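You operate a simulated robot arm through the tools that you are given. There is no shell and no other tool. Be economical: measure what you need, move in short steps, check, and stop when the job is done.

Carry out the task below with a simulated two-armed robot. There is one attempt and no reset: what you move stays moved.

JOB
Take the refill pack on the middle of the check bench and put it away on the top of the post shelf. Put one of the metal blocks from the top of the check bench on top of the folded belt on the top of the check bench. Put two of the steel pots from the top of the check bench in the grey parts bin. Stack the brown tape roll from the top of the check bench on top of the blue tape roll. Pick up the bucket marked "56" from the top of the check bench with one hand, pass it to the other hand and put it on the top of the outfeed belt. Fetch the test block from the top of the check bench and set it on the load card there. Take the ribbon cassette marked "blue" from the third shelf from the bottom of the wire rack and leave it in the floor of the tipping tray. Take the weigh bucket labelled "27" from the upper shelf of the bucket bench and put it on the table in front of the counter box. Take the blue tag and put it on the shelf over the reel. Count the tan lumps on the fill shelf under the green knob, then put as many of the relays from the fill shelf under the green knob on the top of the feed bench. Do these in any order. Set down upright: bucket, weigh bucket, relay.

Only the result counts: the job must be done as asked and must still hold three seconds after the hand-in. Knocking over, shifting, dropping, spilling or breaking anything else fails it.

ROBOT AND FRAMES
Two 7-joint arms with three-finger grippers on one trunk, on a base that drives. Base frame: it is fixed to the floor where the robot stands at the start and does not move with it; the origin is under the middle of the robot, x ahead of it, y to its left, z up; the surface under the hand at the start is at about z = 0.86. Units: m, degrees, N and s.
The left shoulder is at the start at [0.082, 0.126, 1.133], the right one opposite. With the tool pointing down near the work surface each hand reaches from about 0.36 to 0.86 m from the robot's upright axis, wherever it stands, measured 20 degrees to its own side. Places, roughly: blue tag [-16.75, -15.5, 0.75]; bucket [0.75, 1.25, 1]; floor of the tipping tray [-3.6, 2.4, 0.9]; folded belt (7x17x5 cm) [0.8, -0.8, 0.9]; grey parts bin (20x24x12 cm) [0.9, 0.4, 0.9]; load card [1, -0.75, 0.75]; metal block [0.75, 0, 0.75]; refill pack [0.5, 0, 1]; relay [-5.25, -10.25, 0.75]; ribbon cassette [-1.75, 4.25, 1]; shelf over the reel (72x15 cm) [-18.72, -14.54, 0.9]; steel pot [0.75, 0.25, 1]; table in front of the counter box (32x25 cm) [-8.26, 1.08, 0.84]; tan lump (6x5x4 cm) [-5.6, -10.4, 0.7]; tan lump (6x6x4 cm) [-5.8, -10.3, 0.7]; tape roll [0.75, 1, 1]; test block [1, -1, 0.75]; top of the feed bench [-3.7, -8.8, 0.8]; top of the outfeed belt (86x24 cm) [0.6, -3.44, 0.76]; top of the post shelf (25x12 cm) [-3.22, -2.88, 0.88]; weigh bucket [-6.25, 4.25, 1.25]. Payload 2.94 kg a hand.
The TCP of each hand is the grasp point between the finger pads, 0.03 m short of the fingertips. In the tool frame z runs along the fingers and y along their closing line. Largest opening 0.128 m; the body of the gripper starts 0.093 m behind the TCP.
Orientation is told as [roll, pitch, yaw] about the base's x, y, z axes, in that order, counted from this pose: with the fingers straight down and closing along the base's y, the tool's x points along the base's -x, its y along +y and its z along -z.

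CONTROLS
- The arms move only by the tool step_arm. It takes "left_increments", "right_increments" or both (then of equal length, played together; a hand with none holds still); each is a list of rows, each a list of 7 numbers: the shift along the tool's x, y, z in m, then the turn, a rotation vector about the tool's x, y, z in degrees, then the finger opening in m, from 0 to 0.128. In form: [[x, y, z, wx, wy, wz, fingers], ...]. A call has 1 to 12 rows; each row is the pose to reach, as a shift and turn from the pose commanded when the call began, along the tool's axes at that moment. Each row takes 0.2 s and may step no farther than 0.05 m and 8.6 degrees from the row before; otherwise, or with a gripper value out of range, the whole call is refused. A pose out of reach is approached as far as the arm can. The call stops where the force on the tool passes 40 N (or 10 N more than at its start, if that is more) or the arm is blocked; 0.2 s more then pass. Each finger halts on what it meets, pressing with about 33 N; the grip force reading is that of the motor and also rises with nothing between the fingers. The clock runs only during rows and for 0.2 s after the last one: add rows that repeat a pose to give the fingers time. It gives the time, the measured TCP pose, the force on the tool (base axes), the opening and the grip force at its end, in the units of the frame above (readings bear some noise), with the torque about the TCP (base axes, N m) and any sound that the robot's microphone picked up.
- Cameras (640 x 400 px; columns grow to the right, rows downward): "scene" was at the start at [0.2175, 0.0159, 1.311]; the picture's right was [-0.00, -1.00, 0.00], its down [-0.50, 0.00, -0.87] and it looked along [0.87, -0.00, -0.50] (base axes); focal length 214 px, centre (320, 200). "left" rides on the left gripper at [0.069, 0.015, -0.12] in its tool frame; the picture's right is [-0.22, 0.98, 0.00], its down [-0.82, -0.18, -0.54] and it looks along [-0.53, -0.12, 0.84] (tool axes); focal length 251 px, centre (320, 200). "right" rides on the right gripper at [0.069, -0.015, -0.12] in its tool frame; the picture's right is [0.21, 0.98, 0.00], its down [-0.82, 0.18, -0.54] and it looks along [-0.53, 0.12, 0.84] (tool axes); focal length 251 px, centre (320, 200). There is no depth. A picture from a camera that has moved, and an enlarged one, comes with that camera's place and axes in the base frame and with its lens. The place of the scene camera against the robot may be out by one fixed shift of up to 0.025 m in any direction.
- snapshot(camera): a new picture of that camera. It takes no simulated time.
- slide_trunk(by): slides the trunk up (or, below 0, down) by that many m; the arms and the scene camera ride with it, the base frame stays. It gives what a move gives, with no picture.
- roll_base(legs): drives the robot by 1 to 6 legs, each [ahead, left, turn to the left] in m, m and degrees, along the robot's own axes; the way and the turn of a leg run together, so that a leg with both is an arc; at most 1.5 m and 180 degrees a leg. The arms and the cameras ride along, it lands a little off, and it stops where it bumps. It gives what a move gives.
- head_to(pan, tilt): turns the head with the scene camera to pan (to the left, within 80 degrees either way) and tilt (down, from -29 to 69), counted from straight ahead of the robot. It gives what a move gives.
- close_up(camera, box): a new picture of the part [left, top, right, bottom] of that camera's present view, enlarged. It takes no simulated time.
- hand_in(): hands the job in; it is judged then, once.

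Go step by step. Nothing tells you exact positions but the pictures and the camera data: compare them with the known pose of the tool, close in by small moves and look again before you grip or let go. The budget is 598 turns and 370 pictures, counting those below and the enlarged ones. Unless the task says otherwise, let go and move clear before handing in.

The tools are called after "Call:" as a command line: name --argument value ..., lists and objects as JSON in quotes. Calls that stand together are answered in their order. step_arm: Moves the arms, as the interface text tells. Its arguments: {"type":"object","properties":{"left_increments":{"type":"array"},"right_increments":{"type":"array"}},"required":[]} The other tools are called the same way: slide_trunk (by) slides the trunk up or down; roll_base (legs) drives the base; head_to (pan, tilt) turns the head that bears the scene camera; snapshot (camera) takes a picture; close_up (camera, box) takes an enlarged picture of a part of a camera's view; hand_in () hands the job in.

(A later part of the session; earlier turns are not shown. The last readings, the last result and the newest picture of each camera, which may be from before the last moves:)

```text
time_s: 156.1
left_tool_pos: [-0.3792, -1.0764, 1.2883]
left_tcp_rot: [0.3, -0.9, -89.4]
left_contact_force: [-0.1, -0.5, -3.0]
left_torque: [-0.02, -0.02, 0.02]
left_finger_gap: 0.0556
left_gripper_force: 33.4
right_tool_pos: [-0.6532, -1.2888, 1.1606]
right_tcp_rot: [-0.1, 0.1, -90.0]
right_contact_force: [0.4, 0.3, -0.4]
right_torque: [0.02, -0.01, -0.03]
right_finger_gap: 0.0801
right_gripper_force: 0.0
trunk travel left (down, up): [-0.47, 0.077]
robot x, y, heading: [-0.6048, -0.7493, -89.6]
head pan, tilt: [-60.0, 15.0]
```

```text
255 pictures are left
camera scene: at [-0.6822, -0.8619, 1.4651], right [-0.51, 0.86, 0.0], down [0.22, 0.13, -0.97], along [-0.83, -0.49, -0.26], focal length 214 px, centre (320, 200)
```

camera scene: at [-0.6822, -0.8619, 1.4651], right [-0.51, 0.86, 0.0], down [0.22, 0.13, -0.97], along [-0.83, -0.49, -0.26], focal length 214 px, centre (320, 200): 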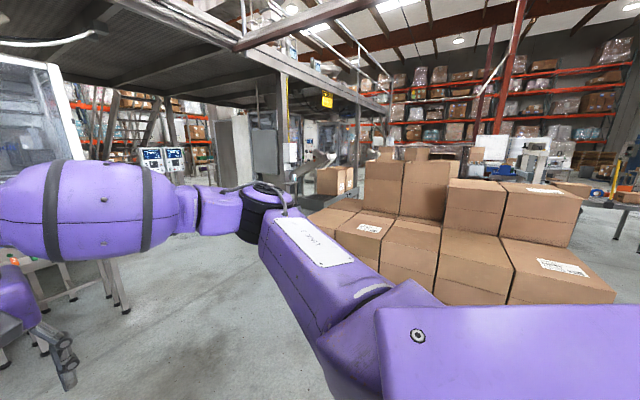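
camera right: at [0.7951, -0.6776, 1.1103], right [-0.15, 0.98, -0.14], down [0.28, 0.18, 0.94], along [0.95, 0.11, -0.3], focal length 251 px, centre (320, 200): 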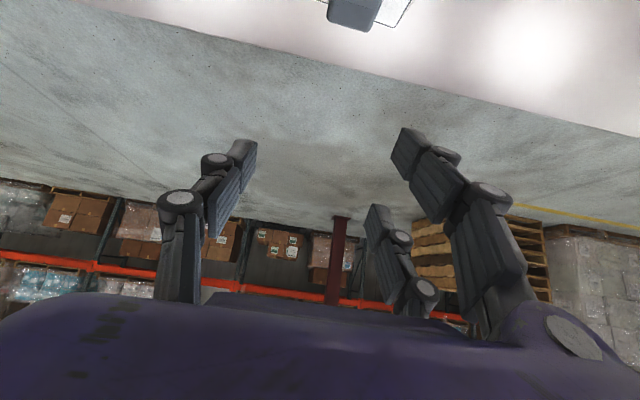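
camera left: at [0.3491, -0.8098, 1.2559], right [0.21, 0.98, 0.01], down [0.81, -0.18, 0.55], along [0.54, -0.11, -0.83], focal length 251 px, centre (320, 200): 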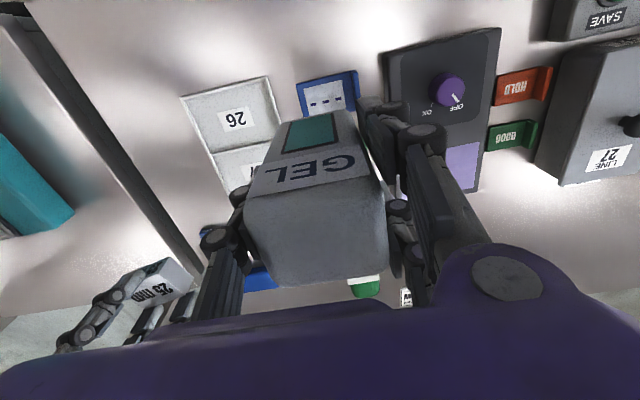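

Call:
roll_base --legs '[[1.2, -0.4, 0], [0, -0.6, 0]]'

Call:
head_to --pan -40 --tilt 20

Call:
snapshot --camera "scene"

Call:
head_to --pan -80 --tilt 20

Call:
snapshot --camera "scene"

```text
time_s: 167.8
left_tool_pos: [-1.3657, -2.2931, 1.2892]
left_tcp_rot: [0.4, -0.9, -89.9]
left_contact_force: [0.0, -0.3, -2.8]
left_torque: [-0.01, -0.01, -0.02]
left_finger_gap: 0.0556
left_gripper_force: 33.3
right_tool_pos: [-1.643, -2.5042, 1.1596]
right_tcp_rot: [0.1, 0.0, -90.5]
right_contact_force: [-0.3, -0.4, 0.2]
right_torque: [-0.01, 0.05, -0.05]
right_finger_gap: 0.08
right_gripper_force: 0.0
trunk travel left (down, up): [-0.47, 0.077]
robot x, y, heading: [-1.5909, -1.9633, -89.7]
head pan, tilt: [-60.0, 15.0]
```

```text
time_s: 168.7
left_tool_pos: [-1.3662, -2.2929, 1.2888]
left_tcp_rot: [0.3, -0.9, -89.9]
left_contact_force: [0.5, 0.0, -3.3]
left_torque: [-0.01, 0.04, -0.03]
left_finger_gap: 0.0557
left_gripper_force: 32.6
right_tool_pos: [-1.6422, -2.5029, 1.1604]
right_tcp_rot: [0.0, 0.0, -90.4]
right_contact_force: [-0.3, 0.7, 0.8]
right_torque: [0.0, 0.0, 0.0]
right_finger_gap: 0.0801
right_gripper_force: 0.2
trunk travel left (down, up): [-0.47, 0.077]
robot x, y, heading: [-1.5914, -1.9629, -89.8]
head pan, tilt: [-40.0, 20.0]
```

```text
254 pictures are left
camera scene: at [-1.6472, -2.1007, 1.4569], right [-0.77, 0.64, 0.0], down [0.22, 0.26, -0.94], along [-0.6, -0.72, -0.34], focal length 214 px, centre (320, 200)
```

scene: 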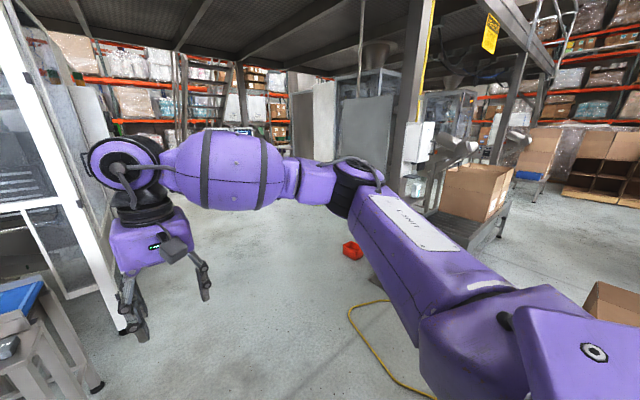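

```text
time_s: 169.7
left_tool_pos: [-1.3666, -2.2934, 1.29]
left_tcp_rot: [0.3, -0.9, -89.9]
left_contact_force: [0.0, -0.1, -2.1]
left_torque: [0.0, 0.01, 0.0]
left_finger_gap: 0.0559
left_gripper_force: 32.6
right_tool_pos: [-1.6418, -2.5037, 1.1604]
right_tcp_rot: [0.2, 0.1, -90.3]
right_contact_force: [-0.4, 0.2, 0.3]
right_torque: [0.0, 0.0, -0.02]
right_finger_gap: 0.08
right_gripper_force: 0.1
trunk travel left (down, up): [-0.47, 0.077]
robot x, y, heading: [-1.5896, -1.9644, -89.7]
head pan, tilt: [-80.0, 20.0]
```

```text
253 pictures are left
camera scene: at [-1.6791, -2.0458, 1.4569], right [-0.18, 0.98, 0.0], down [0.34, 0.06, -0.94], along [-0.92, -0.17, -0.34], focal length 214 px, centre (320, 200)
```

scene: 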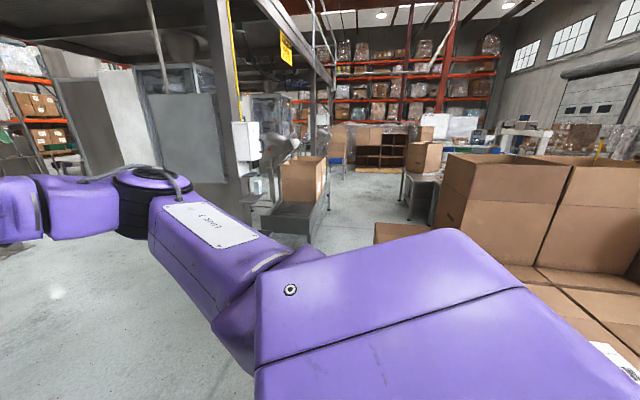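

Call:
roll_base --legs '[[0.45, 0, 0], [0, 0, -75]]'

Call:
head_to --pan 0 --tilt 20

Call:
snapshot --camera "scene"

```text
time_s: 175.7
left_tool_pos: [-1.8528, -2.7168, 1.2886]
left_tcp_rot: [0.3, -1.0, -165.6]
left_contact_force: [-0.3, -0.8, -3.6]
left_torque: [0.01, -0.02, 0.02]
left_finger_gap: 0.0557
left_gripper_force: 33.1
right_tool_pos: [-2.1238, -2.501, 1.1596]
right_tcp_rot: [0.0, 0.1, -166.2]
right_contact_force: [0.0, 0.8, -0.3]
right_torque: [0.01, 0.0, -0.02]
right_finger_gap: 0.0801
right_gripper_force: 0.1
trunk travel left (down, up): [-0.47, 0.077]
robot x, y, heading: [-1.5897, -2.417, -165.6]
head pan, tilt: [-80.0, 20.0]
```

```text
time_s: 177.3
left_tool_pos: [-1.8509, -2.7173, 1.2885]
left_tcp_rot: [0.4, -1.1, -165.8]
left_contact_force: [-0.4, 0.5, -2.8]
left_torque: [0.02, -0.05, -0.01]
left_finger_gap: 0.0556
left_gripper_force: 33.0
right_tool_pos: [-2.1218, -2.5013, 1.1605]
right_tcp_rot: [0.1, 0.1, -166.2]
right_contact_force: [0.3, -0.6, 0.1]
right_torque: [-0.02, -0.01, -0.01]
right_finger_gap: 0.0798
right_gripper_force: 0.0
trunk travel left (down, up): [-0.47, 0.077]
robot x, y, heading: [-1.5894, -2.4198, -165.8]
head pan, tilt: [0.0, 20.0]
```

```text
252 pictures are left
camera scene: at [-1.7536, -2.4452, 1.4569], right [-0.25, 0.97, 0.0], down [0.33, 0.08, -0.94], along [-0.91, -0.23, -0.34], focal length 214 px, centre (320, 200)
```

scene: 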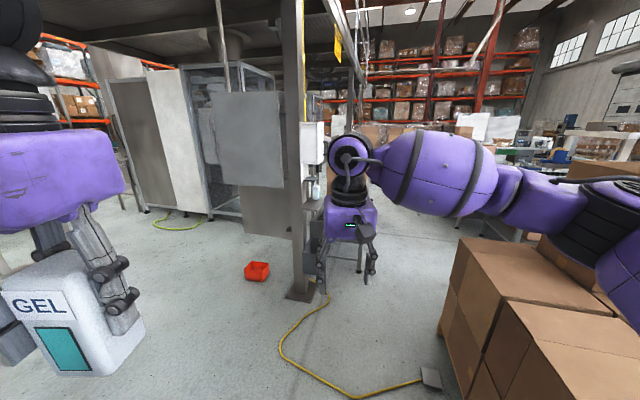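

Call:
close_up --camera "scene" --box '[250, 100, 390, 300]'

```text
2.00 times, centred on (320, 200) of scene
camera zoom: at [-1.7536, -2.4452, 1.4569], right [-0.25, 0.97, 0.0], down [0.33, 0.08, -0.94], along [-0.91, -0.23, -0.34], focal length 429 px, centre (320, 200)
```

zoom: 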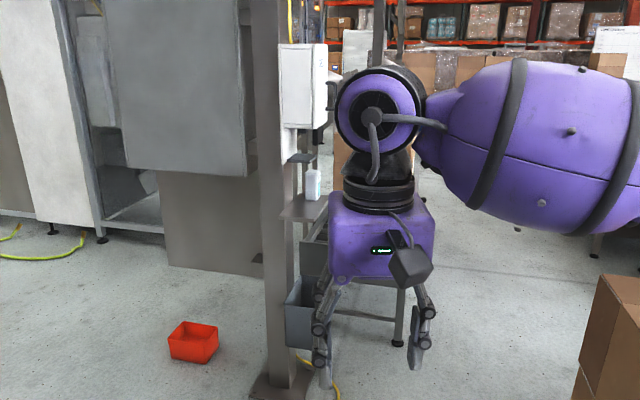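

Call:
step_arm --right_increments '[[0.03, -0.03, 0, 0, 0, 0, 0.08], [0.06, -0.06, 0, 0, 0, 0, 0.08], [0.09, -0.09, 0, 0, 0, 0, 0.08], [0.12, -0.12, 0, 0, 0, 0, 0.08], [0.14, -0.15, 0, 0, 0, 0, 0.08]]'

Call:
roll_base --legs '[[0, 0, -14.4], [0.7, 0.2, 0]]'

Call:
head_to --pan 10 --tilt 35

Call:
snapshot --camera "scene"

Call:
snapshot --camera "left"

```text
time_s: 178.5
left_tool_pos: [-1.8511, -2.7166, 1.2891]
left_tcp_rot: [0.3, -1.0, -165.6]
left_contact_force: [0.4, 0.4, -2.7]
left_torque: [-0.01, 0.03, 0.02]
left_finger_gap: 0.0555
left_gripper_force: 32.7
right_tool_pos: [-2.0204, -2.32, 1.1609]
right_tcp_rot: [0.1, 0.1, -166.2]
right_contact_force: [0.1, 0.6, 0.3]
right_torque: [-0.04, 0.03, 0.01]
right_finger_gap: 0.0802
right_gripper_force: 0.0
trunk travel left (down, up): [-0.47, 0.077]
robot x, y, heading: [-1.5861, -2.4143, -165.5]
head pan, tilt: [0.0, 20.0]
```

```text
time_s: 183.3
left_tool_pos: [-2.6167, -2.8442, 1.2889]
left_tcp_rot: [0.2, -0.9, 179.9]
left_contact_force: [0.5, -0.7, -2.8]
left_torque: [-0.03, 0.0, -0.03]
left_finger_gap: 0.0556
left_gripper_force: 32.2
right_tool_pos: [-2.6851, -2.4198, 1.1602]
right_tcp_rot: [0.0, 0.0, 179.3]
right_contact_force: [1.1, -0.5, 0.4]
right_torque: [-0.01, 0.01, 0.03]
right_finger_gap: 0.08
right_gripper_force: 0.1
trunk travel left (down, up): [-0.47, 0.077]
robot x, y, heading: [-2.2861, -2.6178, -179.8]
head pan, tilt: [0.0, 20.0]
```

```text
time_s: 184.1
left_tool_pos: [-2.6173, -2.844, 1.2886]
left_tcp_rot: [0.3, -1.0, 180.0]
left_contact_force: [-0.3, -0.9, -2.2]
left_torque: [0.0, -0.01, 0.02]
left_finger_gap: 0.0554
left_gripper_force: 33.0
right_tool_pos: [-2.6843, -2.4196, 1.1603]
right_tcp_rot: [-0.1, 0.1, 179.3]
right_contact_force: [0.6, 0.6, -0.2]
right_torque: [-0.02, 0.01, -0.01]
right_finger_gap: 0.08
right_gripper_force: 0.0
trunk travel left (down, up): [-0.47, 0.077]
robot x, y, heading: [-2.2894, -2.6215, -180.1]
head pan, tilt: [10.0, 35.0]
```

```text
250 pictures are left
camera scene: at [-2.4524, -2.6198, 1.4331], right [-0.17, 0.98, 0.0], down [0.56, 0.1, -0.82], along [-0.81, -0.14, -0.57], focal length 214 px, centre (320, 200)
```

scene: 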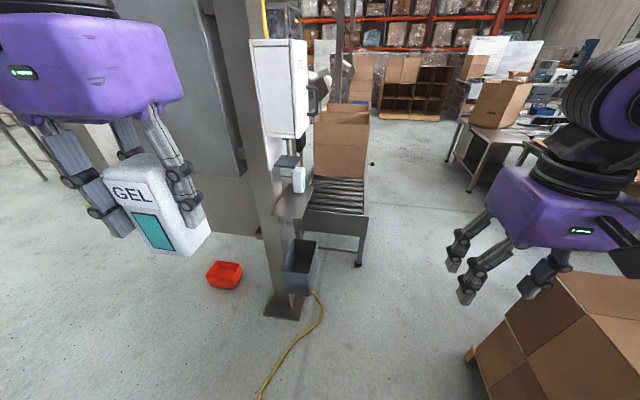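

```text
249 pictures are left
camera left: at [-2.5474, -2.8595, 1.4079], right [-0.21, -0.98, 0.01], down [-0.81, 0.18, 0.55], along [-0.54, 0.11, -0.83], focal length 251 px, centre (320, 200)
```

left: 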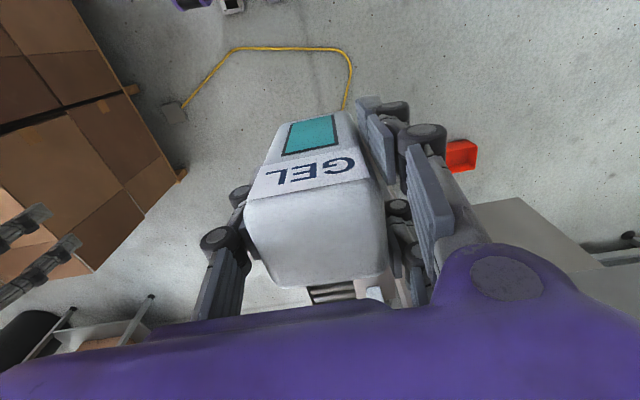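

Call:
close_up --camera "scene" --box '[240, 130, 360, 300]'

```text
2.35 times, centred on (300, 215) of scene
camera zoom: at [-2.4524, -2.6198, 1.4331], right [-0.17, 0.98, 0.0], down [0.56, 0.1, -0.82], along [-0.81, -0.14, -0.57], focal length 505 px, centre (367, 165)
```

zoom: 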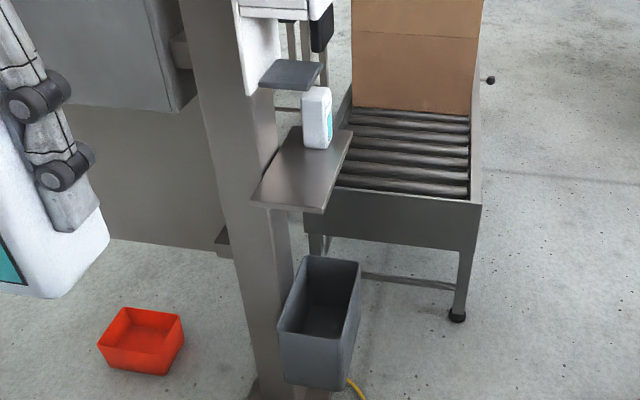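

The shelf spans about x −3.09…−3.35, y −2.93…−2.81 with a refill already on the far half and a dispenser above. I'll set mine at the near end. Roll a bit closer and look.

Call:
roll_base --legs '[[0.15, 0.05, 0]]'

Call:
head_to --pan 15 --tilt 35

Call:
snapshot --camera "scene"

Call:
snapshot --camera "right"

```text
time_s: 185.5
left_tool_pos: [-2.7648, -2.8944, 1.2901]
left_tcp_rot: [0.4, -1.1, 180.0]
left_contact_force: [0.5, -0.5, -2.9]
left_torque: [0.01, 0.01, 0.03]
left_finger_gap: 0.0557
left_gripper_force: 32.6
right_tool_pos: [-2.8318, -2.4698, 1.1607]
right_tcp_rot: [0.1, -0.1, 179.5]
right_contact_force: [0.1, 0.5, -0.2]
right_torque: [-0.02, 0.0, 0.02]
right_finger_gap: 0.0799
right_gripper_force: 0.0
trunk travel left (down, up): [-0.47, 0.077]
robot x, y, heading: [-2.4365, -2.6736, -179.9]
head pan, tilt: [10.0, 35.0]
```

```text
time_s: 186.1
left_tool_pos: [-2.7662, -2.8962, 1.2894]
left_tcp_rot: [0.3, -0.9, -180.1]
left_contact_force: [-0.6, -0.5, -1.9]
left_torque: [0.0, -0.02, 0.0]
left_finger_gap: 0.0555
left_gripper_force: 33.0
right_tool_pos: [-2.8345, -2.4695, 1.1607]
right_tcp_rot: [0.0, 0.1, 179.5]
right_contact_force: [-0.1, 0.6, 0.3]
right_torque: [0.0, 0.03, -0.02]
right_finger_gap: 0.0797
right_gripper_force: 0.0
trunk travel left (down, up): [-0.47, 0.077]
robot x, y, heading: [-2.4347, -2.6708, -180.0]
head pan, tilt: [15.0, 35.0]
```

```text
247 pictures are left
camera scene: at [-2.6006, -2.678, 1.4329], right [-0.26, 0.97, 0.0], down [0.55, 0.15, -0.82], along [-0.79, -0.21, -0.57], focal length 214 px, centre (320, 200)
```

scene: 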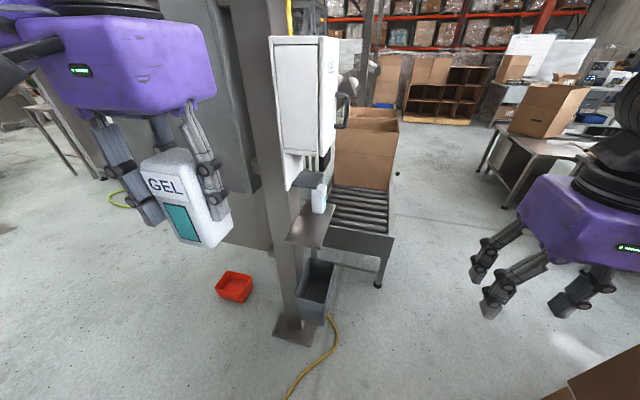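

```text
246 pictures are left
camera right: at [-2.7655, -2.4544, 1.2804], right [0.21, -0.98, 0.0], down [-0.82, -0.17, 0.54], along [-0.53, -0.11, -0.84], focal length 251 px, centre (320, 200)
```

right: 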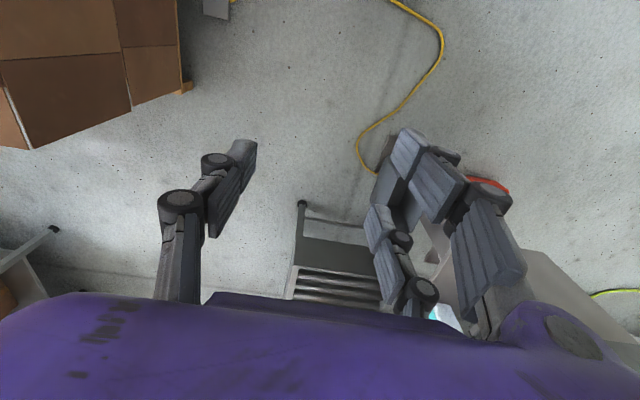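

Call:
step_arm --right_increments '[[0, 0.02, -0.01, 0, -8, 0, 0.08], [0, 0.05, -0.02, 0, -16, 0, 0.08], [0, 0.08, -0.03, 0, -24, 0, 0.08], [0, 0.11, -0.03, 0, -32, 0, 0.08], [0, 0.14, -0.03, 0, -40, 0, 0.08], [0, 0.14, -0.03, 0, -40, 0, 0.08]]'

Call:
snapshot --camera "right"

```text
time_s: 187.5
left_tool_pos: [-2.764, -2.8923, 1.2901]
left_tcp_rot: [0.3, -1.1, 180.0]
left_contact_force: [0.4, 0.6, -2.1]
left_torque: [-0.08, 0.01, -0.02]
left_finger_gap: 0.0555
left_gripper_force: 33.2
right_tool_pos: [-2.8575, -2.6549, 1.2039]
right_tcp_rot: [0.1, -40.0, 179.3]
right_contact_force: [-0.2, 0.1, -0.1]
right_torque: [-0.09, 0.02, 0.08]
right_finger_gap: 0.0801
right_gripper_force: 0.1
right hand out of reach, approached as far as the arm can: row 3, 4, 5, 6
trunk travel left (down, up): [-0.47, 0.077]
robot x, y, heading: [-2.4379, -2.6729, -179.9]
head pan, tilt: [15.0, 35.0]
```

```text
245 pictures are left
camera right: at [-2.7269, -2.64, 1.251], right [0.15, -0.98, -0.14], down [-0.28, -0.18, 0.94], along [-0.95, -0.11, -0.3], focal length 251 px, centre (320, 200)
```

right: 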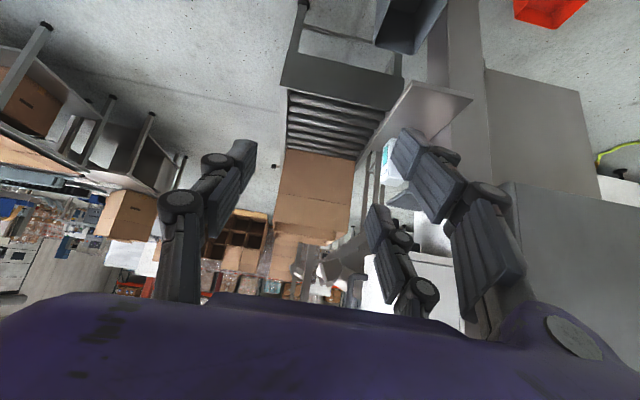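

Call:
step_arm --right_increments '[[0, -0.04, 0, 0, 0, 0, 0.08], [0, -0.08, 0, 0, 0, 0, 0.08], [0, -0.12, 0, 0, 0, 0, 0.08], [0, -0.15, 0, 0, 0, 0, 0.08], [0, -0.15, 0, 0, 0, 0, 0.08], [0, -0.15, 0, 0, 0, 0, 0.08], [0, -0.15, 0, 0, 0, 0, 0.08], [0, -0.15, 0, 0, 0, 0, 0.08], [0, -0.15, 0, 0, 0, 0, 0.08]]' --left_increments '[[-0.02, 0, 0.04, 0, 0, 0, 0.04], [-0.04, -0.003, 0.08, 0, -5, 0, 0.04], [-0.06, -0.006, 0.12, 0, -10, 0, 0.04], [-0.1, -0.009, 0.14, 0, -15, 0, 0.04], [-0.14, -0.012, 0.16, 0, -15, 0, 0.04], [-0.18, -0.012, 0.18, 0, -15, 0, 0.04], [-0.22, -0.012, 0.2, 0, -15, 0, 0.04], [-0.26, -0.012, 0.22, 0, -15, 0, 0.04], [-0.27, -0.012, 0.22, 0, -15, 0, 0.04]]'

Call:
snapshot --camera "left"

Call:
snapshot --camera "scene"

```text
time_s: 189.5
left_tool_pos: [-3.0402, -2.8851, 1.0734]
left_tcp_rot: [0.3, -16.0, 179.9]
left_contact_force: [0.4, -0.4, -2.7]
left_torque: [-0.01, -0.02, 0.0]
left_finger_gap: 0.0553
left_gripper_force: 33.2
right_tool_pos: [-2.8994, -2.5403, 1.2367]
right_tcp_rot: [0.0, -39.8, 179.5]
right_contact_force: [0.1, 0.3, -0.8]
right_torque: [0.0, 0.0, 0.01]
right_finger_gap: 0.0798
right_gripper_force: 0.0
right hand out of reach, approached as far as the arm can: row 1, 2, 3, 4, 5, 6, 7, 8, 9
trunk travel left (down, up): [-0.47, 0.077]
robot x, y, heading: [-2.4402, -2.6725, -180.0]
head pan, tilt: [15.0, 35.0]
```

```text
244 pictures are left
camera left: at [-2.942, -2.8996, 1.1693], right [-0.21, -0.98, 0.06], down [-0.64, 0.18, 0.75], along [-0.74, 0.11, -0.66], focal length 251 px, centre (320, 200)
```

left: 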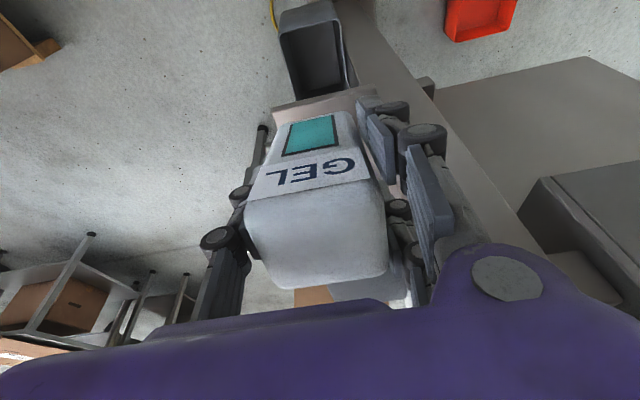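

```text
243 pictures are left
camera scene: at [-2.5994, -2.6778, 1.4331], right [-0.26, 0.97, 0.0], down [0.55, 0.15, -0.82], along [-0.79, -0.21, -0.57], focal length 214 px, centre (320, 200)
```

scene: 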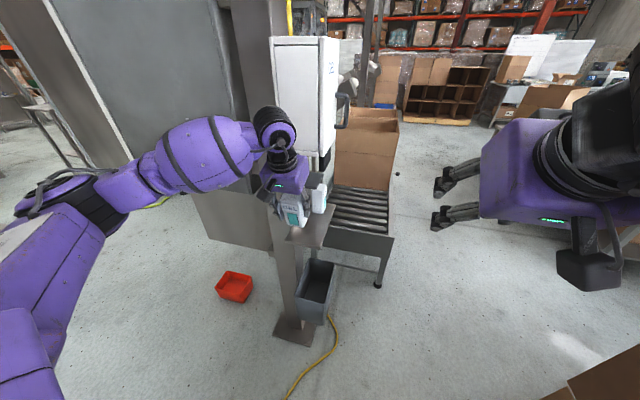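

Call:
step_arm --left_increments '[[-0.016, -0.003, 0.036, 0, 0, 0, 0.04], [-0.032, -0.003, 0.072, 0, 0, 0, 0.04], [-0.0472, -0.003, 0.1072, 0, 0, 0, 0.04], [-0.0472, -0.003, 0.1072, 0, 0, 0, 0.04]]'

Call:
snapshot --camera "left"

Call:
close_up --camera "scene" --box '[230, 90, 370, 260]'

```text
time_s: 190.5
left_tool_pos: [-3.1158, -2.8821, 0.9837]
left_tcp_rot: [0.4, -15.9, 179.9]
left_contact_force: [1.2, 0.4, -1.9]
left_torque: [-0.02, 0.02, -0.01]
left_finger_gap: 0.0558
left_gripper_force: 32.5
right_tool_pos: [-2.8972, -2.5397, 1.2373]
right_tcp_rot: [0.0, -39.9, 179.4]
right_contact_force: [-1.5, 0.2, 0.3]
right_torque: [-0.02, 0.0, -0.05]
right_finger_gap: 0.0801
right_gripper_force: 0.0
trunk travel left (down, up): [-0.47, 0.077]
robot x, y, heading: [-2.4433, -2.6694, -179.9]
head pan, tilt: [15.0, 35.0]
```

```text
242 pictures are left
camera left: at [-3.0162, -2.897, 1.0793], right [-0.21, -0.98, 0.06], down [-0.64, 0.18, 0.75], along [-0.74, 0.11, -0.66], focal length 251 px, centre (320, 200)
```

left: 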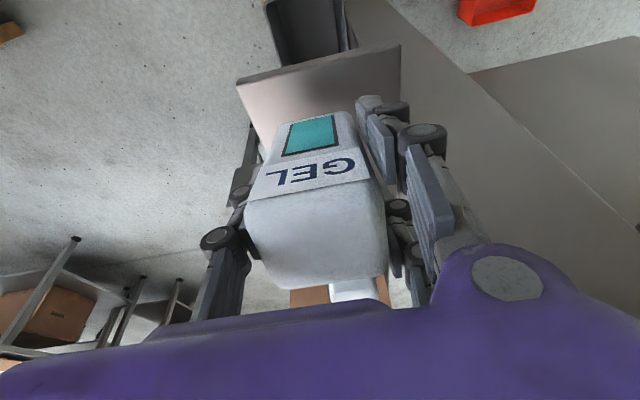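

```text
2.35 times, centred on (300, 175) of scene
camera zoom: at [-2.5993, -2.6777, 1.4332], right [-0.26, 0.97, 0.0], down [0.55, 0.15, -0.82], along [-0.79, -0.21, -0.57], focal length 505 px, centre (367, 259)
```

zoom: 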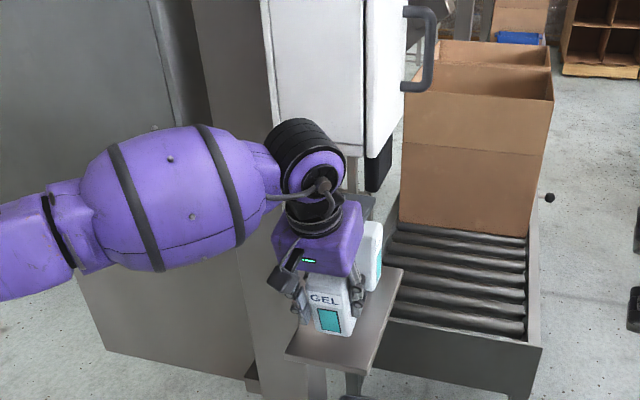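

Call:
step_arm --left_increments '[[0.0043, 0, 0.015, 0, 0, 0, 0.04], [0.007, 0, 0.024, 0, 0, 0, 0.04], [0.0086, 0, 0.0298, 0, 0, 0, 0.04], [0.0086, 0, 0.0298, 0, 0, 0, 0.04]]'

Call:
snapshot --camera "left"

```text
time_s: 191.5
left_tool_pos: [-3.1157, -2.8828, 0.9521]
left_tcp_rot: [0.3, -16.0, 180.0]
left_contact_force: [0.4, -0.3, -2.9]
left_torque: [0.0, 0.0, 0.01]
left_finger_gap: 0.0556
left_gripper_force: 33.3
right_tool_pos: [-2.8985, -2.5398, 1.2367]
right_tcp_rot: [-0.1, -39.8, 179.4]
right_contact_force: [-0.2, 0.0, -0.4]
right_torque: [0.04, 0.03, 0.0]
right_finger_gap: 0.08
right_gripper_force: 0.0
trunk travel left (down, up): [-0.47, 0.077]
robot x, y, heading: [-2.4379, -2.6689, -179.7]
head pan, tilt: [15.0, 35.0]
```

```text
240 pictures are left
camera left: at [-3.0163, -2.8968, 1.0487], right [-0.21, -0.98, 0.06], down [-0.64, 0.18, 0.75], along [-0.74, 0.11, -0.66], focal length 251 px, centre (320, 200)
```

left: 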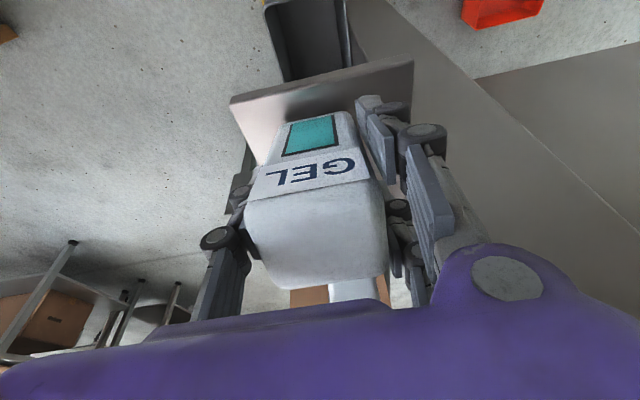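

Still no contact; keep lowering in small steps.

Call:
step_arm --left_increments '[[0.0008, 0, 0.003, 0, 0, 0, 0.04], [0.0017, 0, 0.006, 0, 0, 0, 0.04], [0.0025, 0, 0.009, 0, 0, 0, 0.04], [0.0025, 0, 0.009, 0, 0, 0, 0.04]]'

```text
time_s: 192.5
left_tool_pos: [-3.1147, -2.8813, 0.9485]
left_tcp_rot: [0.3, -16.4, 180.0]
left_contact_force: [2.3, -2.3, 19.2]
left_torque: [0.07, -0.21, 0.02]
left_finger_gap: 0.0552
left_gripper_force: 33.4
right_tool_pos: [-2.8962, -2.5402, 1.2389]
right_tcp_rot: [0.0, -40.0, 179.4]
right_contact_force: [0.3, -0.3, 0.5]
right_torque: [-0.03, -0.03, -0.03]
right_finger_gap: 0.08
right_gripper_force: 0.0
trunk travel left (down, up): [-0.47, 0.077]
robot x, y, heading: [-2.437, -2.6724, -179.7]
head pan, tilt: [15.0, 35.0]
```

Call:
step_arm --left_increments '[[-0.004, 0, 0.0, 0, 4, 0, 0.04], [-0.008, 0, 0.001, 0, 7, 0, 0.04], [-0.011, 0, 0.002, 0, 10, 0, 0.04], [-0.011, 0, 0.002, 0, 10, 0, 0.04]]'

Call:
close_up --camera "scene" --box '[230, 90, 370, 260]'

```text
time_s: 193.5
left_tool_pos: [-3.1206, -2.8817, 0.9448]
left_tcp_rot: [0.3, -5.8, 179.9]
left_contact_force: [20.2, -2.5, 16.0]
left_torque: [0.34, 1.9, 0.15]
left_finger_gap: 0.0555
left_gripper_force: 32.5
right_tool_pos: [-2.8955, -2.538, 1.2399]
right_tcp_rot: [0.0, -40.0, 179.6]
right_contact_force: [0.1, 0.3, 0.1]
right_torque: [-0.02, -0.03, 0.03]
right_finger_gap: 0.0801
right_gripper_force: 0.1
trunk travel left (down, up): [-0.47, 0.077]
robot x, y, heading: [-2.439, -2.672, -179.8]
head pan, tilt: [15.0, 35.0]
```

```text
2.35 times, centred on (300, 175) of scene
camera zoom: at [-2.5945, -2.6775, 1.4336], right [-0.26, 0.97, 0.0], down [0.55, 0.15, -0.82], along [-0.79, -0.21, -0.57], focal length 505 px, centre (367, 259)
```

zoom: 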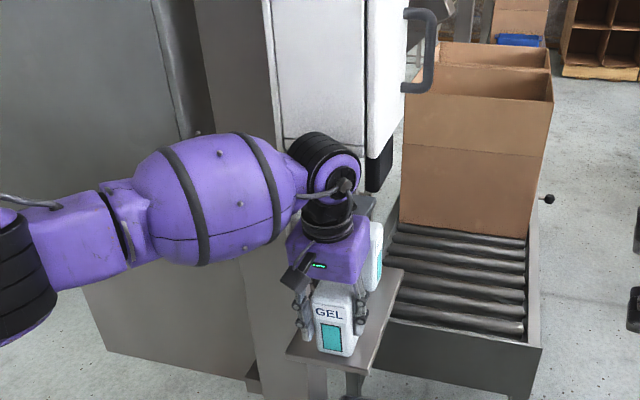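

Call:
step_arm --left_increments '[[0.003, 0, -0.001, 0, -2, 0, 0.04], [0.003, 0, -0.001, 0, -2, 0, 0.065], [0.003, 0, -0.001, 0, -2, 0, 0.085], [0.003, 0, -0.001, 0, -2, 0, 0.085]]'

Call:
snapshot --camera "left"

Call:
close_up --camera "scene" --box '[230, 90, 370, 260]'

```text
time_s: 194.5
left_tool_pos: [-3.1225, -2.8828, 0.9452]
left_tcp_rot: [0.3, -8.0, 180.0]
left_contact_force: [0.1, -0.4, 0.4]
left_torque: [0.0, -0.02, -0.04]
left_finger_gap: 0.085
left_gripper_force: 0.1
right_tool_pos: [-2.8999, -2.5386, 1.2378]
right_tcp_rot: [-0.1, -39.8, 179.3]
right_contact_force: [0.8, 0.7, 0.2]
right_torque: [-0.03, 0.02, -0.02]
right_finger_gap: 0.0796
right_gripper_force: 0.0
trunk travel left (down, up): [-0.47, 0.077]
robot x, y, heading: [-2.4368, -2.6698, -180.3]
head pan, tilt: [15.0, 35.0]
```

```text
238 pictures are left
camera left: at [-3.0386, -2.8969, 1.0541], right [-0.21, -0.98, 0.03], down [-0.74, 0.18, 0.65], along [-0.64, 0.11, -0.76], focal length 251 px, centre (320, 200)
```

left: 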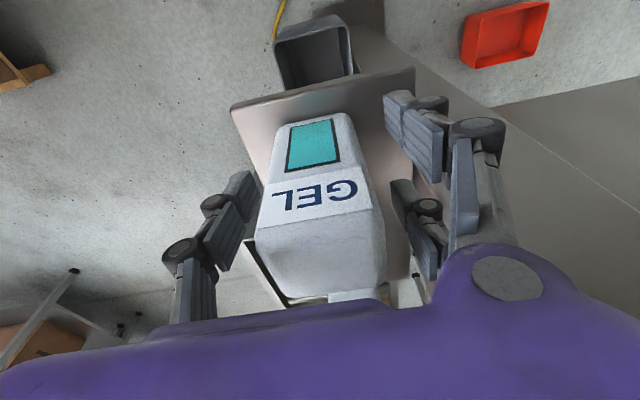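

```text
2.35 times, centred on (300, 175) of scene
camera zoom: at [-2.5998, -2.6777, 1.433], right [-0.26, 0.97, 0.0], down [0.55, 0.15, -0.82], along [-0.79, -0.21, -0.57], focal length 505 px, centre (367, 259)
```

zoom: 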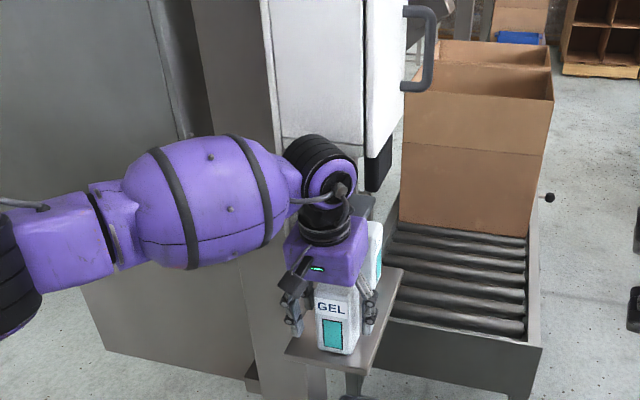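

Call:
step_arm --left_increments '[[0.03, 0, -0.005, 0, 0, 0, 0.085], [0.07, 0, -0.012, 0, 0, 0, 0.085], [0.11, 0, -0.025, 0, 0, 0, 0.085], [0.146, 0, -0.05, 0, 0, 0, 0.085], [0.18, 0, -0.085, 0, 0, 0, 0.085]]'

Call:
close_up --camera "scene" --box '[230, 90, 370, 260]'

```text
time_s: 195.7
left_tool_pos: [-2.932, -2.8821, 1.0046]
left_tcp_rot: [0.3, -8.0, 180.0]
left_contact_force: [0.7, 0.4, -0.6]
left_torque: [0.01, -0.01, 0.04]
left_finger_gap: 0.0853
left_gripper_force: 0.2
right_tool_pos: [-2.8973, -2.5405, 1.2384]
right_tcp_rot: [0.0, -39.9, 179.4]
right_contact_force: [-0.2, 0.8, -0.1]
right_torque: [0.01, 0.03, -0.03]
right_finger_gap: 0.08
right_gripper_force: 0.1
trunk travel left (down, up): [-0.47, 0.077]
robot x, y, heading: [-2.4386, -2.6737, -180.0]
head pan, tilt: [15.0, 35.0]
```

```text
2.35 times, centred on (300, 175) of scene
camera zoom: at [-2.598, -2.6776, 1.4333], right [-0.26, 0.97, 0.0], down [0.55, 0.15, -0.82], along [-0.79, -0.21, -0.57], focal length 505 px, centre (367, 259)
```

zoom: 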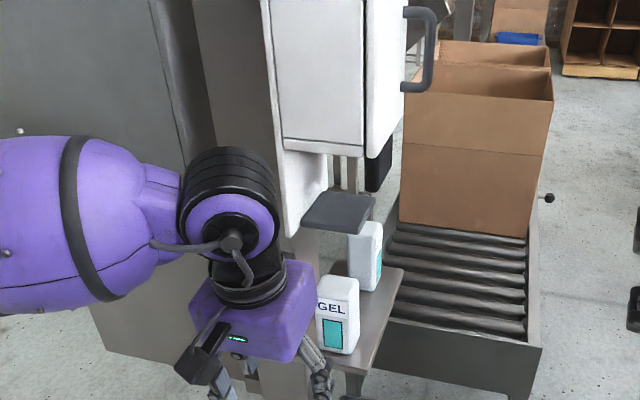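

Gel pack stands on the post shelf. I tuck the arms and head south toward the fill shelf.

Call:
step_arm --left_increments '[[0, 0, -0.04, 0, 4, 0, 0.085], [0, 0, -0.08, 0, 8, 0, 0.085], [0.02, 0, -0.12, 0, 8, 0, 0.085], [0.04, 0, -0.16, 0, 8, 0, 0.085], [0.05, 0, -0.2, 0, 8, 0, 0.085], [0.05, 0, -0.2, 0, 8, 0, 0.085]]' --right_increments '[[0, -0.02, 0, 0, 8, 0, 0.08], [0, -0.04, 0, 0, 16, 0, 0.08], [0, -0.06, 0, 0, 24, 0, 0.08], [0, -0.08, 0, 0, 32, 0, 0.08], [0, -0.1, 0, 0, 40, 0, 0.08], [0, -0.1, 0, 0, 40, 0, 0.08]]'

Call:
roll_base --legs '[[-0.5, 0, 0], [0, 0, 90]]'

Call:
head_to --pan 0 --tilt 10

Call:
snapshot --camera "scene"

Call:
head_to --pan -50 --tilt 10

Call:
snapshot --camera "scene"

```text
time_s: 197.1
left_tool_pos: [-2.8564, -2.8811, 1.196]
left_tcp_rot: [0.2, 0.0, -180.0]
left_contact_force: [0.0, 0.4, 0.2]
left_torque: [0.0, -0.02, -0.02]
left_finger_gap: 0.0848
left_gripper_force: 0.0
right_tool_pos: [-2.8962, -2.4393, 1.2373]
right_tcp_rot: [0.0, 0.0, 179.5]
right_contact_force: [0.1, -0.1, 0.5]
right_torque: [-0.01, 0.0, -0.02]
right_finger_gap: 0.0801
right_gripper_force: 0.0
trunk travel left (down, up): [-0.47, 0.077]
robot x, y, heading: [-2.4367, -2.6676, -179.9]
head pan, tilt: [15.0, 35.0]
```

```text
time_s: 203.8
left_tool_pos: [-1.7387, -3.0899, 1.1955]
left_tcp_rot: [0.4, -0.1, -90.8]
left_contact_force: [0.5, -0.1, 0.2]
left_torque: [-0.01, 0.03, 0.01]
left_finger_gap: 0.0851
left_gripper_force: 0.0
right_tool_pos: [-2.1807, -3.1253, 1.2376]
right_tcp_rot: [0.1, 0.1, -91.4]
right_contact_force: [-0.8, -0.5, 0.1]
right_torque: [0.01, 0.02, 0.01]
right_finger_gap: 0.0798
right_gripper_force: 0.0
trunk travel left (down, up): [-0.47, 0.077]
robot x, y, heading: [-1.9447, -2.67, -90.9]
head pan, tilt: [15.0, 35.0]
```

```text
time_s: 204.7
left_tool_pos: [-1.7403, -3.0897, 1.1952]
left_tcp_rot: [0.3, 0.0, -90.8]
left_contact_force: [-0.4, 0.2, 0.1]
left_torque: [0.01, -0.02, 0.03]
left_finger_gap: 0.0849
left_gripper_force: 0.1
right_tool_pos: [-2.1828, -3.1259, 1.2367]
right_tcp_rot: [0.0, 0.0, -91.4]
right_contact_force: [-0.7, -0.3, 0.6]
right_torque: [-0.01, -0.02, 0.03]
right_finger_gap: 0.0799
right_gripper_force: 0.1
trunk travel left (down, up): [-0.47, 0.077]
robot x, y, heading: [-1.9412, -2.6685, -91.0]
head pan, tilt: [0.0, 10.0]
```

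```text
235 pictures are left
camera scene: at [-1.9424, -2.8262, 1.4731], right [-1.0, 0.01, 0.0], down [0.0, 0.17, -0.98], along [-0.01, -0.98, -0.17], focal length 214 px, centre (320, 200)
```

scene: 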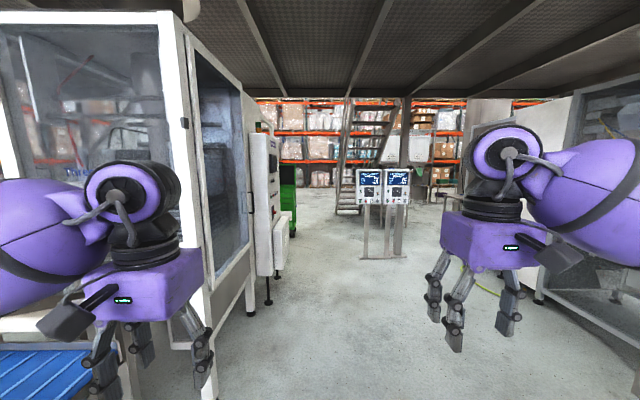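

```text
time_s: 205.9
left_tool_pos: [-1.7403, -3.0912, 1.1959]
left_tcp_rot: [0.3, 0.0, -90.8]
left_contact_force: [0.4, 1.0, -0.1]
left_torque: [0.0, 0.0, -0.02]
left_finger_gap: 0.085
left_gripper_force: 0.0
right_tool_pos: [-2.1825, -3.1263, 1.2366]
right_tcp_rot: [-0.1, -0.1, -91.4]
right_contact_force: [0.1, 0.2, 0.1]
right_torque: [0.04, -0.01, 0.0]
right_finger_gap: 0.0799
right_gripper_force: 0.0
trunk travel left (down, up): [-0.47, 0.077]
robot x, y, heading: [-1.9419, -2.6694, -91.1]
head pan, tilt: [-50.0, 10.0]
```

```text
234 pictures are left
camera scene: at [-2.0131, -2.7921, 1.4732], right [-0.63, 0.77, 0.0], down [0.13, 0.11, -0.98], along [-0.76, -0.62, -0.17], focal length 214 px, centre (320, 200)
```

scene: 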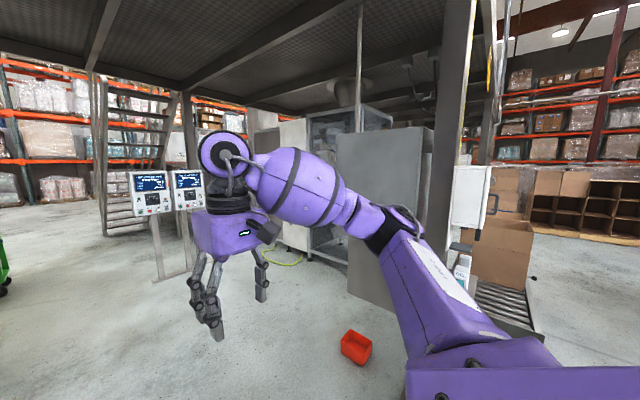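

Call:
roll_base --legs '[[0.5, -0.3, 1], [1.4, 0, 0], [0.9, 0, 0]]'

Call:
head_to --pan 0 --tilt 10

Call:
snapshot --camera "scene"

```text
time_s: 219.5
left_tool_pos: [-2.0548, -5.8178, 1.1953]
left_tcp_rot: [0.3, 0.1, -90.7]
left_contact_force: [0.2, 0.3, 0.9]
left_torque: [-0.04, -0.01, -0.01]
left_finger_gap: 0.0851
left_gripper_force: 0.0
right_tool_pos: [-2.4971, -5.8464, 1.2373]
right_tcp_rot: [-0.5, 0.8, -91.1]
right_contact_force: [-0.8, 0.0, 0.3]
right_torque: [-0.02, 0.02, 0.0]
right_finger_gap: 0.0799
right_gripper_force: 0.1
trunk travel left (down, up): [-0.47, 0.077]
robot x, y, heading: [-2.2625, -5.3967, -90.5]
head pan, tilt: [-50.0, 10.0]
stopped in leg 3: the force on the tool passed its limit at 117 N (the readings are from after the stop); the commanded pose is now the measured one
```

```text
time_s: 220.7
left_tool_pos: [-2.054, -5.816, 1.1953]
left_tcp_rot: [0.3, 0.0, -90.7]
left_contact_force: [1.2, 0.0, 0.2]
left_torque: [-0.02, -0.01, 0.02]
left_finger_gap: 0.0853
left_gripper_force: 0.1
right_tool_pos: [-2.4971, -5.8479, 1.2371]
right_tcp_rot: [-0.3, 0.9, -90.8]
right_contact_force: [0.3, 0.6, -1.1]
right_torque: [-0.01, 0.01, 0.03]
right_finger_gap: 0.0803
right_gripper_force: 0.0
trunk travel left (down, up): [-0.47, 0.077]
robot x, y, heading: [-2.2561, -5.3981, -90.8]
head pan, tilt: [0.0, 10.0]
```

```text
233 pictures are left
camera scene: at [-2.2574, -5.5535, 1.4732], right [-1.0, 0.01, 0.0], down [0.0, 0.17, -0.98], along [-0.01, -0.98, -0.17], focal length 214 px, centre (320, 200)
```

scene: 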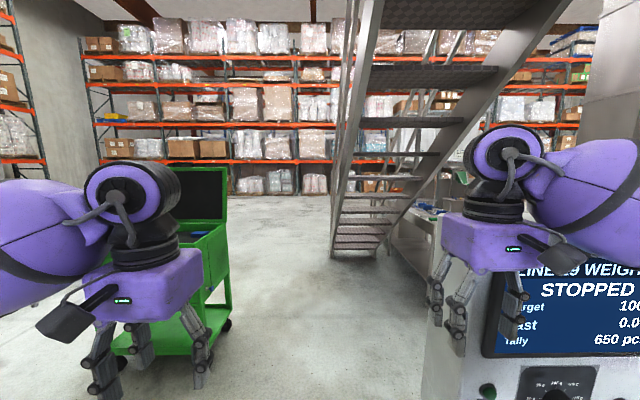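

The right hand bumped the screen stand. Back off, sidestep left, then go past it.

Call:
roll_base --legs '[[-0.15, 0, 0], [0, 0.4, 0]]'

Call:
snapshot --camera "scene"

Call:
head_to --pan -40 --tilt 15

Call:
snapshot --camera "scene"

```text
time_s: 225.3
left_tool_pos: [-1.7016, -5.6793, 1.1951]
left_tcp_rot: [0.5, 0.2, -91.8]
left_contact_force: [0.3, -0.8, -0.3]
left_torque: [0.02, 0.0, -0.01]
left_finger_gap: 0.0849
left_gripper_force: 0.1
right_tool_pos: [-2.1407, -5.706, 1.234]
right_tcp_rot: [-0.1, 1.0, -91.6]
right_contact_force: [0.9, 0.2, -0.9]
right_torque: [0.0, 0.01, 0.01]
right_finger_gap: 0.0803
right_gripper_force: 0.0
trunk travel left (down, up): [-0.47, 0.077]
robot x, y, heading: [-1.8884, -5.2539, -91.1]
head pan, tilt: [0.0, 10.0]
stopped in leg 2: the robot was blocked; the commanded pose is now the measured one
```

```text
232 pictures are left
camera scene: at [-1.9001, -5.4152, 1.4727], right [-1.0, 0.02, -0.01], down [0.01, 0.18, -0.98], along [-0.02, -0.98, -0.18], focal length 214 px, centre (320, 200)
```

scene: 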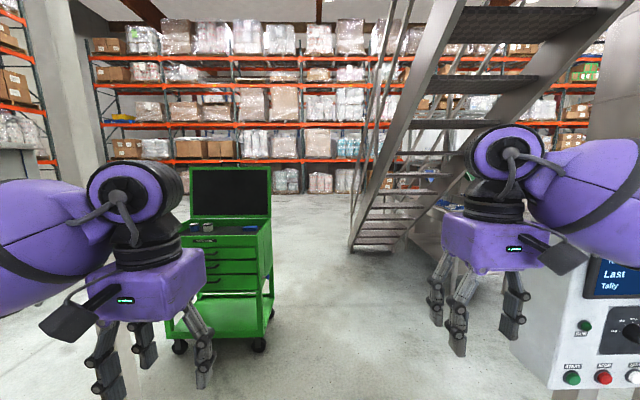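

```text
time_s: 226.4
left_tool_pos: [-1.6995, -5.6823, 1.1947]
left_tcp_rot: [0.5, 0.4, -91.5]
left_contact_force: [0.1, -0.6, 0.0]
left_torque: [0.01, 0.0, -0.03]
left_finger_gap: 0.0849
left_gripper_force: 0.0
right_tool_pos: [-2.1403, -5.7065, 1.2324]
right_tcp_rot: [0.0, 1.1, -91.4]
right_contact_force: [0.4, -0.3, -0.5]
right_torque: [-0.01, 0.01, -0.02]
right_finger_gap: 0.08
right_gripper_force: 0.1
trunk travel left (down, up): [-0.47, 0.077]
robot x, y, heading: [-1.8895, -5.2542, -90.9]
head pan, tilt: [-40.0, 15.0]
```

```text
231 pictures are left
camera scene: at [-1.9601, -5.3946, 1.4636], right [-0.75, 0.66, 0.0], down [0.18, 0.2, -0.96], along [-0.63, -0.73, -0.27], focal length 214 px, centre (320, 200)
```

scene: 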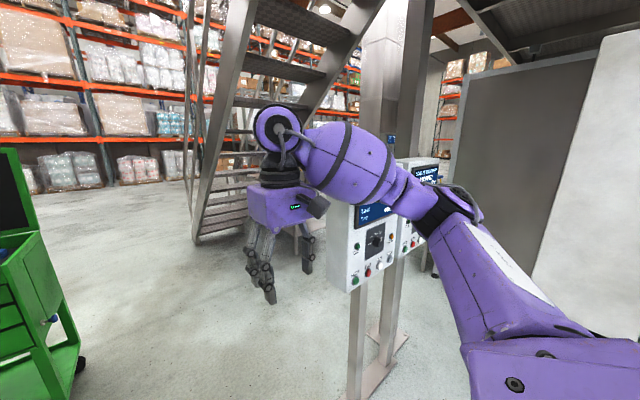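

Call:
roll_base --legs '[[0.6, -0.05, 0.5], [0.45, -0.03, 0]]'

Call:
snapshot --camera "scene"

```text
time_s: 232.1
left_tool_pos: [-1.7745, -6.7228, 1.1954]
left_tcp_rot: [0.1, 0.0, -90.8]
left_contact_force: [-0.2, 0.4, -0.3]
left_torque: [-0.01, 0.02, 0.03]
left_finger_gap: 0.0852
left_gripper_force: 0.0
right_tool_pos: [-2.2148, -6.7557, 1.2372]
right_tcp_rot: [-0.5, 0.8, -90.5]
right_contact_force: [0.4, -0.3, 0.2]
right_torque: [0.02, 0.0, -0.02]
right_finger_gap: 0.0801
right_gripper_force: 0.0
trunk travel left (down, up): [-0.47, 0.077]
robot x, y, heading: [-1.9753, -6.3065, -90.6]
head pan, tilt: [-40.0, 15.0]
```

```text
230 pictures are left
camera scene: at [-2.0369, -6.4382, 1.4651], right [-0.76, 0.65, 0.0], down [0.17, 0.2, -0.97], along [-0.62, -0.74, -0.26], focal length 214 px, centre (320, 200)
```

scene: 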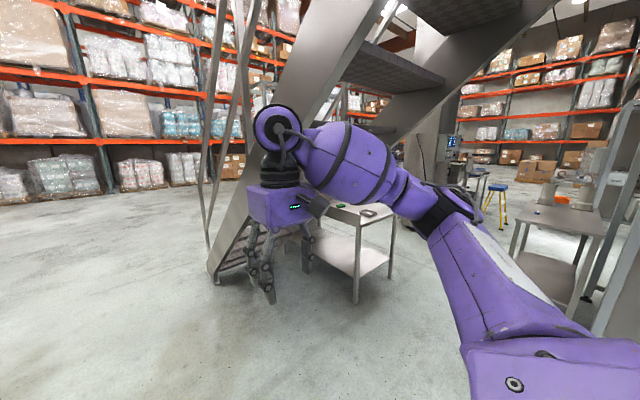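

Call:
roll_base --legs '[[0.42, -0.25, 0], [0, 0, -89]]'

Call:
head_to --pan 20 --tilt 20

Call:
snapshot --camera "scene"

```text
time_s: 234.4
left_tool_pos: [-1.9792, -7.0579, 1.1952]
left_tcp_rot: [0.0, -0.1, -90.9]
left_contact_force: [-0.2, -0.7, -1.2]
left_torque: [0.02, 0.01, -0.03]
left_finger_gap: 0.0847
left_gripper_force: 0.1
right_tool_pos: [-2.4127, -7.0823, 1.2341]
right_tcp_rot: [-1.6, 0.3, -89.1]
right_contact_force: [0.8, 0.7, 0.5]
right_torque: [-0.02, 0.0, 0.0]
right_finger_gap: 0.0799
right_gripper_force: 0.0
trunk travel left (down, up): [-0.47, 0.077]
robot x, y, heading: [-2.1829, -6.6425, -90.4]
head pan, tilt: [-40.0, 15.0]
stopped in leg 1: the robot was blocked; the commanded pose is now the measured one
```

```text
time_s: 235.8
left_tool_pos: [-1.978, -7.0587, 1.1961]
left_tcp_rot: [-0.1, -0.2, -90.8]
left_contact_force: [-0.5, 0.4, -0.1]
left_torque: [0.0, -0.01, 0.0]
left_finger_gap: 0.0851
left_gripper_force: 0.0
right_tool_pos: [-2.4128, -7.0824, 1.233]
right_tcp_rot: [-1.4, 0.5, -89.1]
right_contact_force: [1.8, 0.3, 0.1]
right_torque: [0.0, 0.02, -0.01]
right_finger_gap: 0.0795
right_gripper_force: 0.1
trunk travel left (down, up): [-0.47, 0.077]
robot x, y, heading: [-2.1811, -6.6424, -90.3]
head pan, tilt: [20.0, 20.0]
```

```text
229 pictures are left
camera scene: at [-2.1463, -6.7882, 1.4574], right [-0.94, -0.33, 0.0], down [-0.12, 0.32, -0.94], along [0.31, -0.89, -0.34], focal length 214 px, centre (320, 200)
```

scene: 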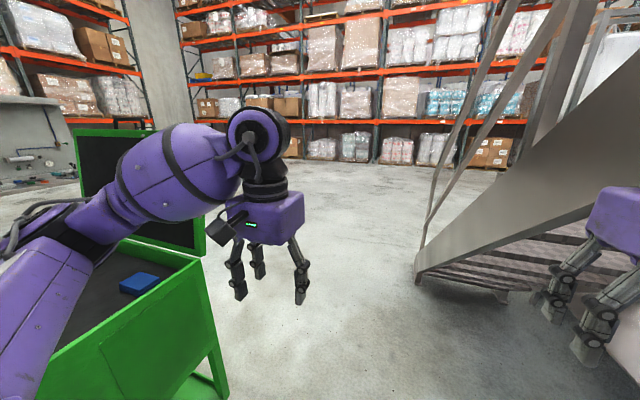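

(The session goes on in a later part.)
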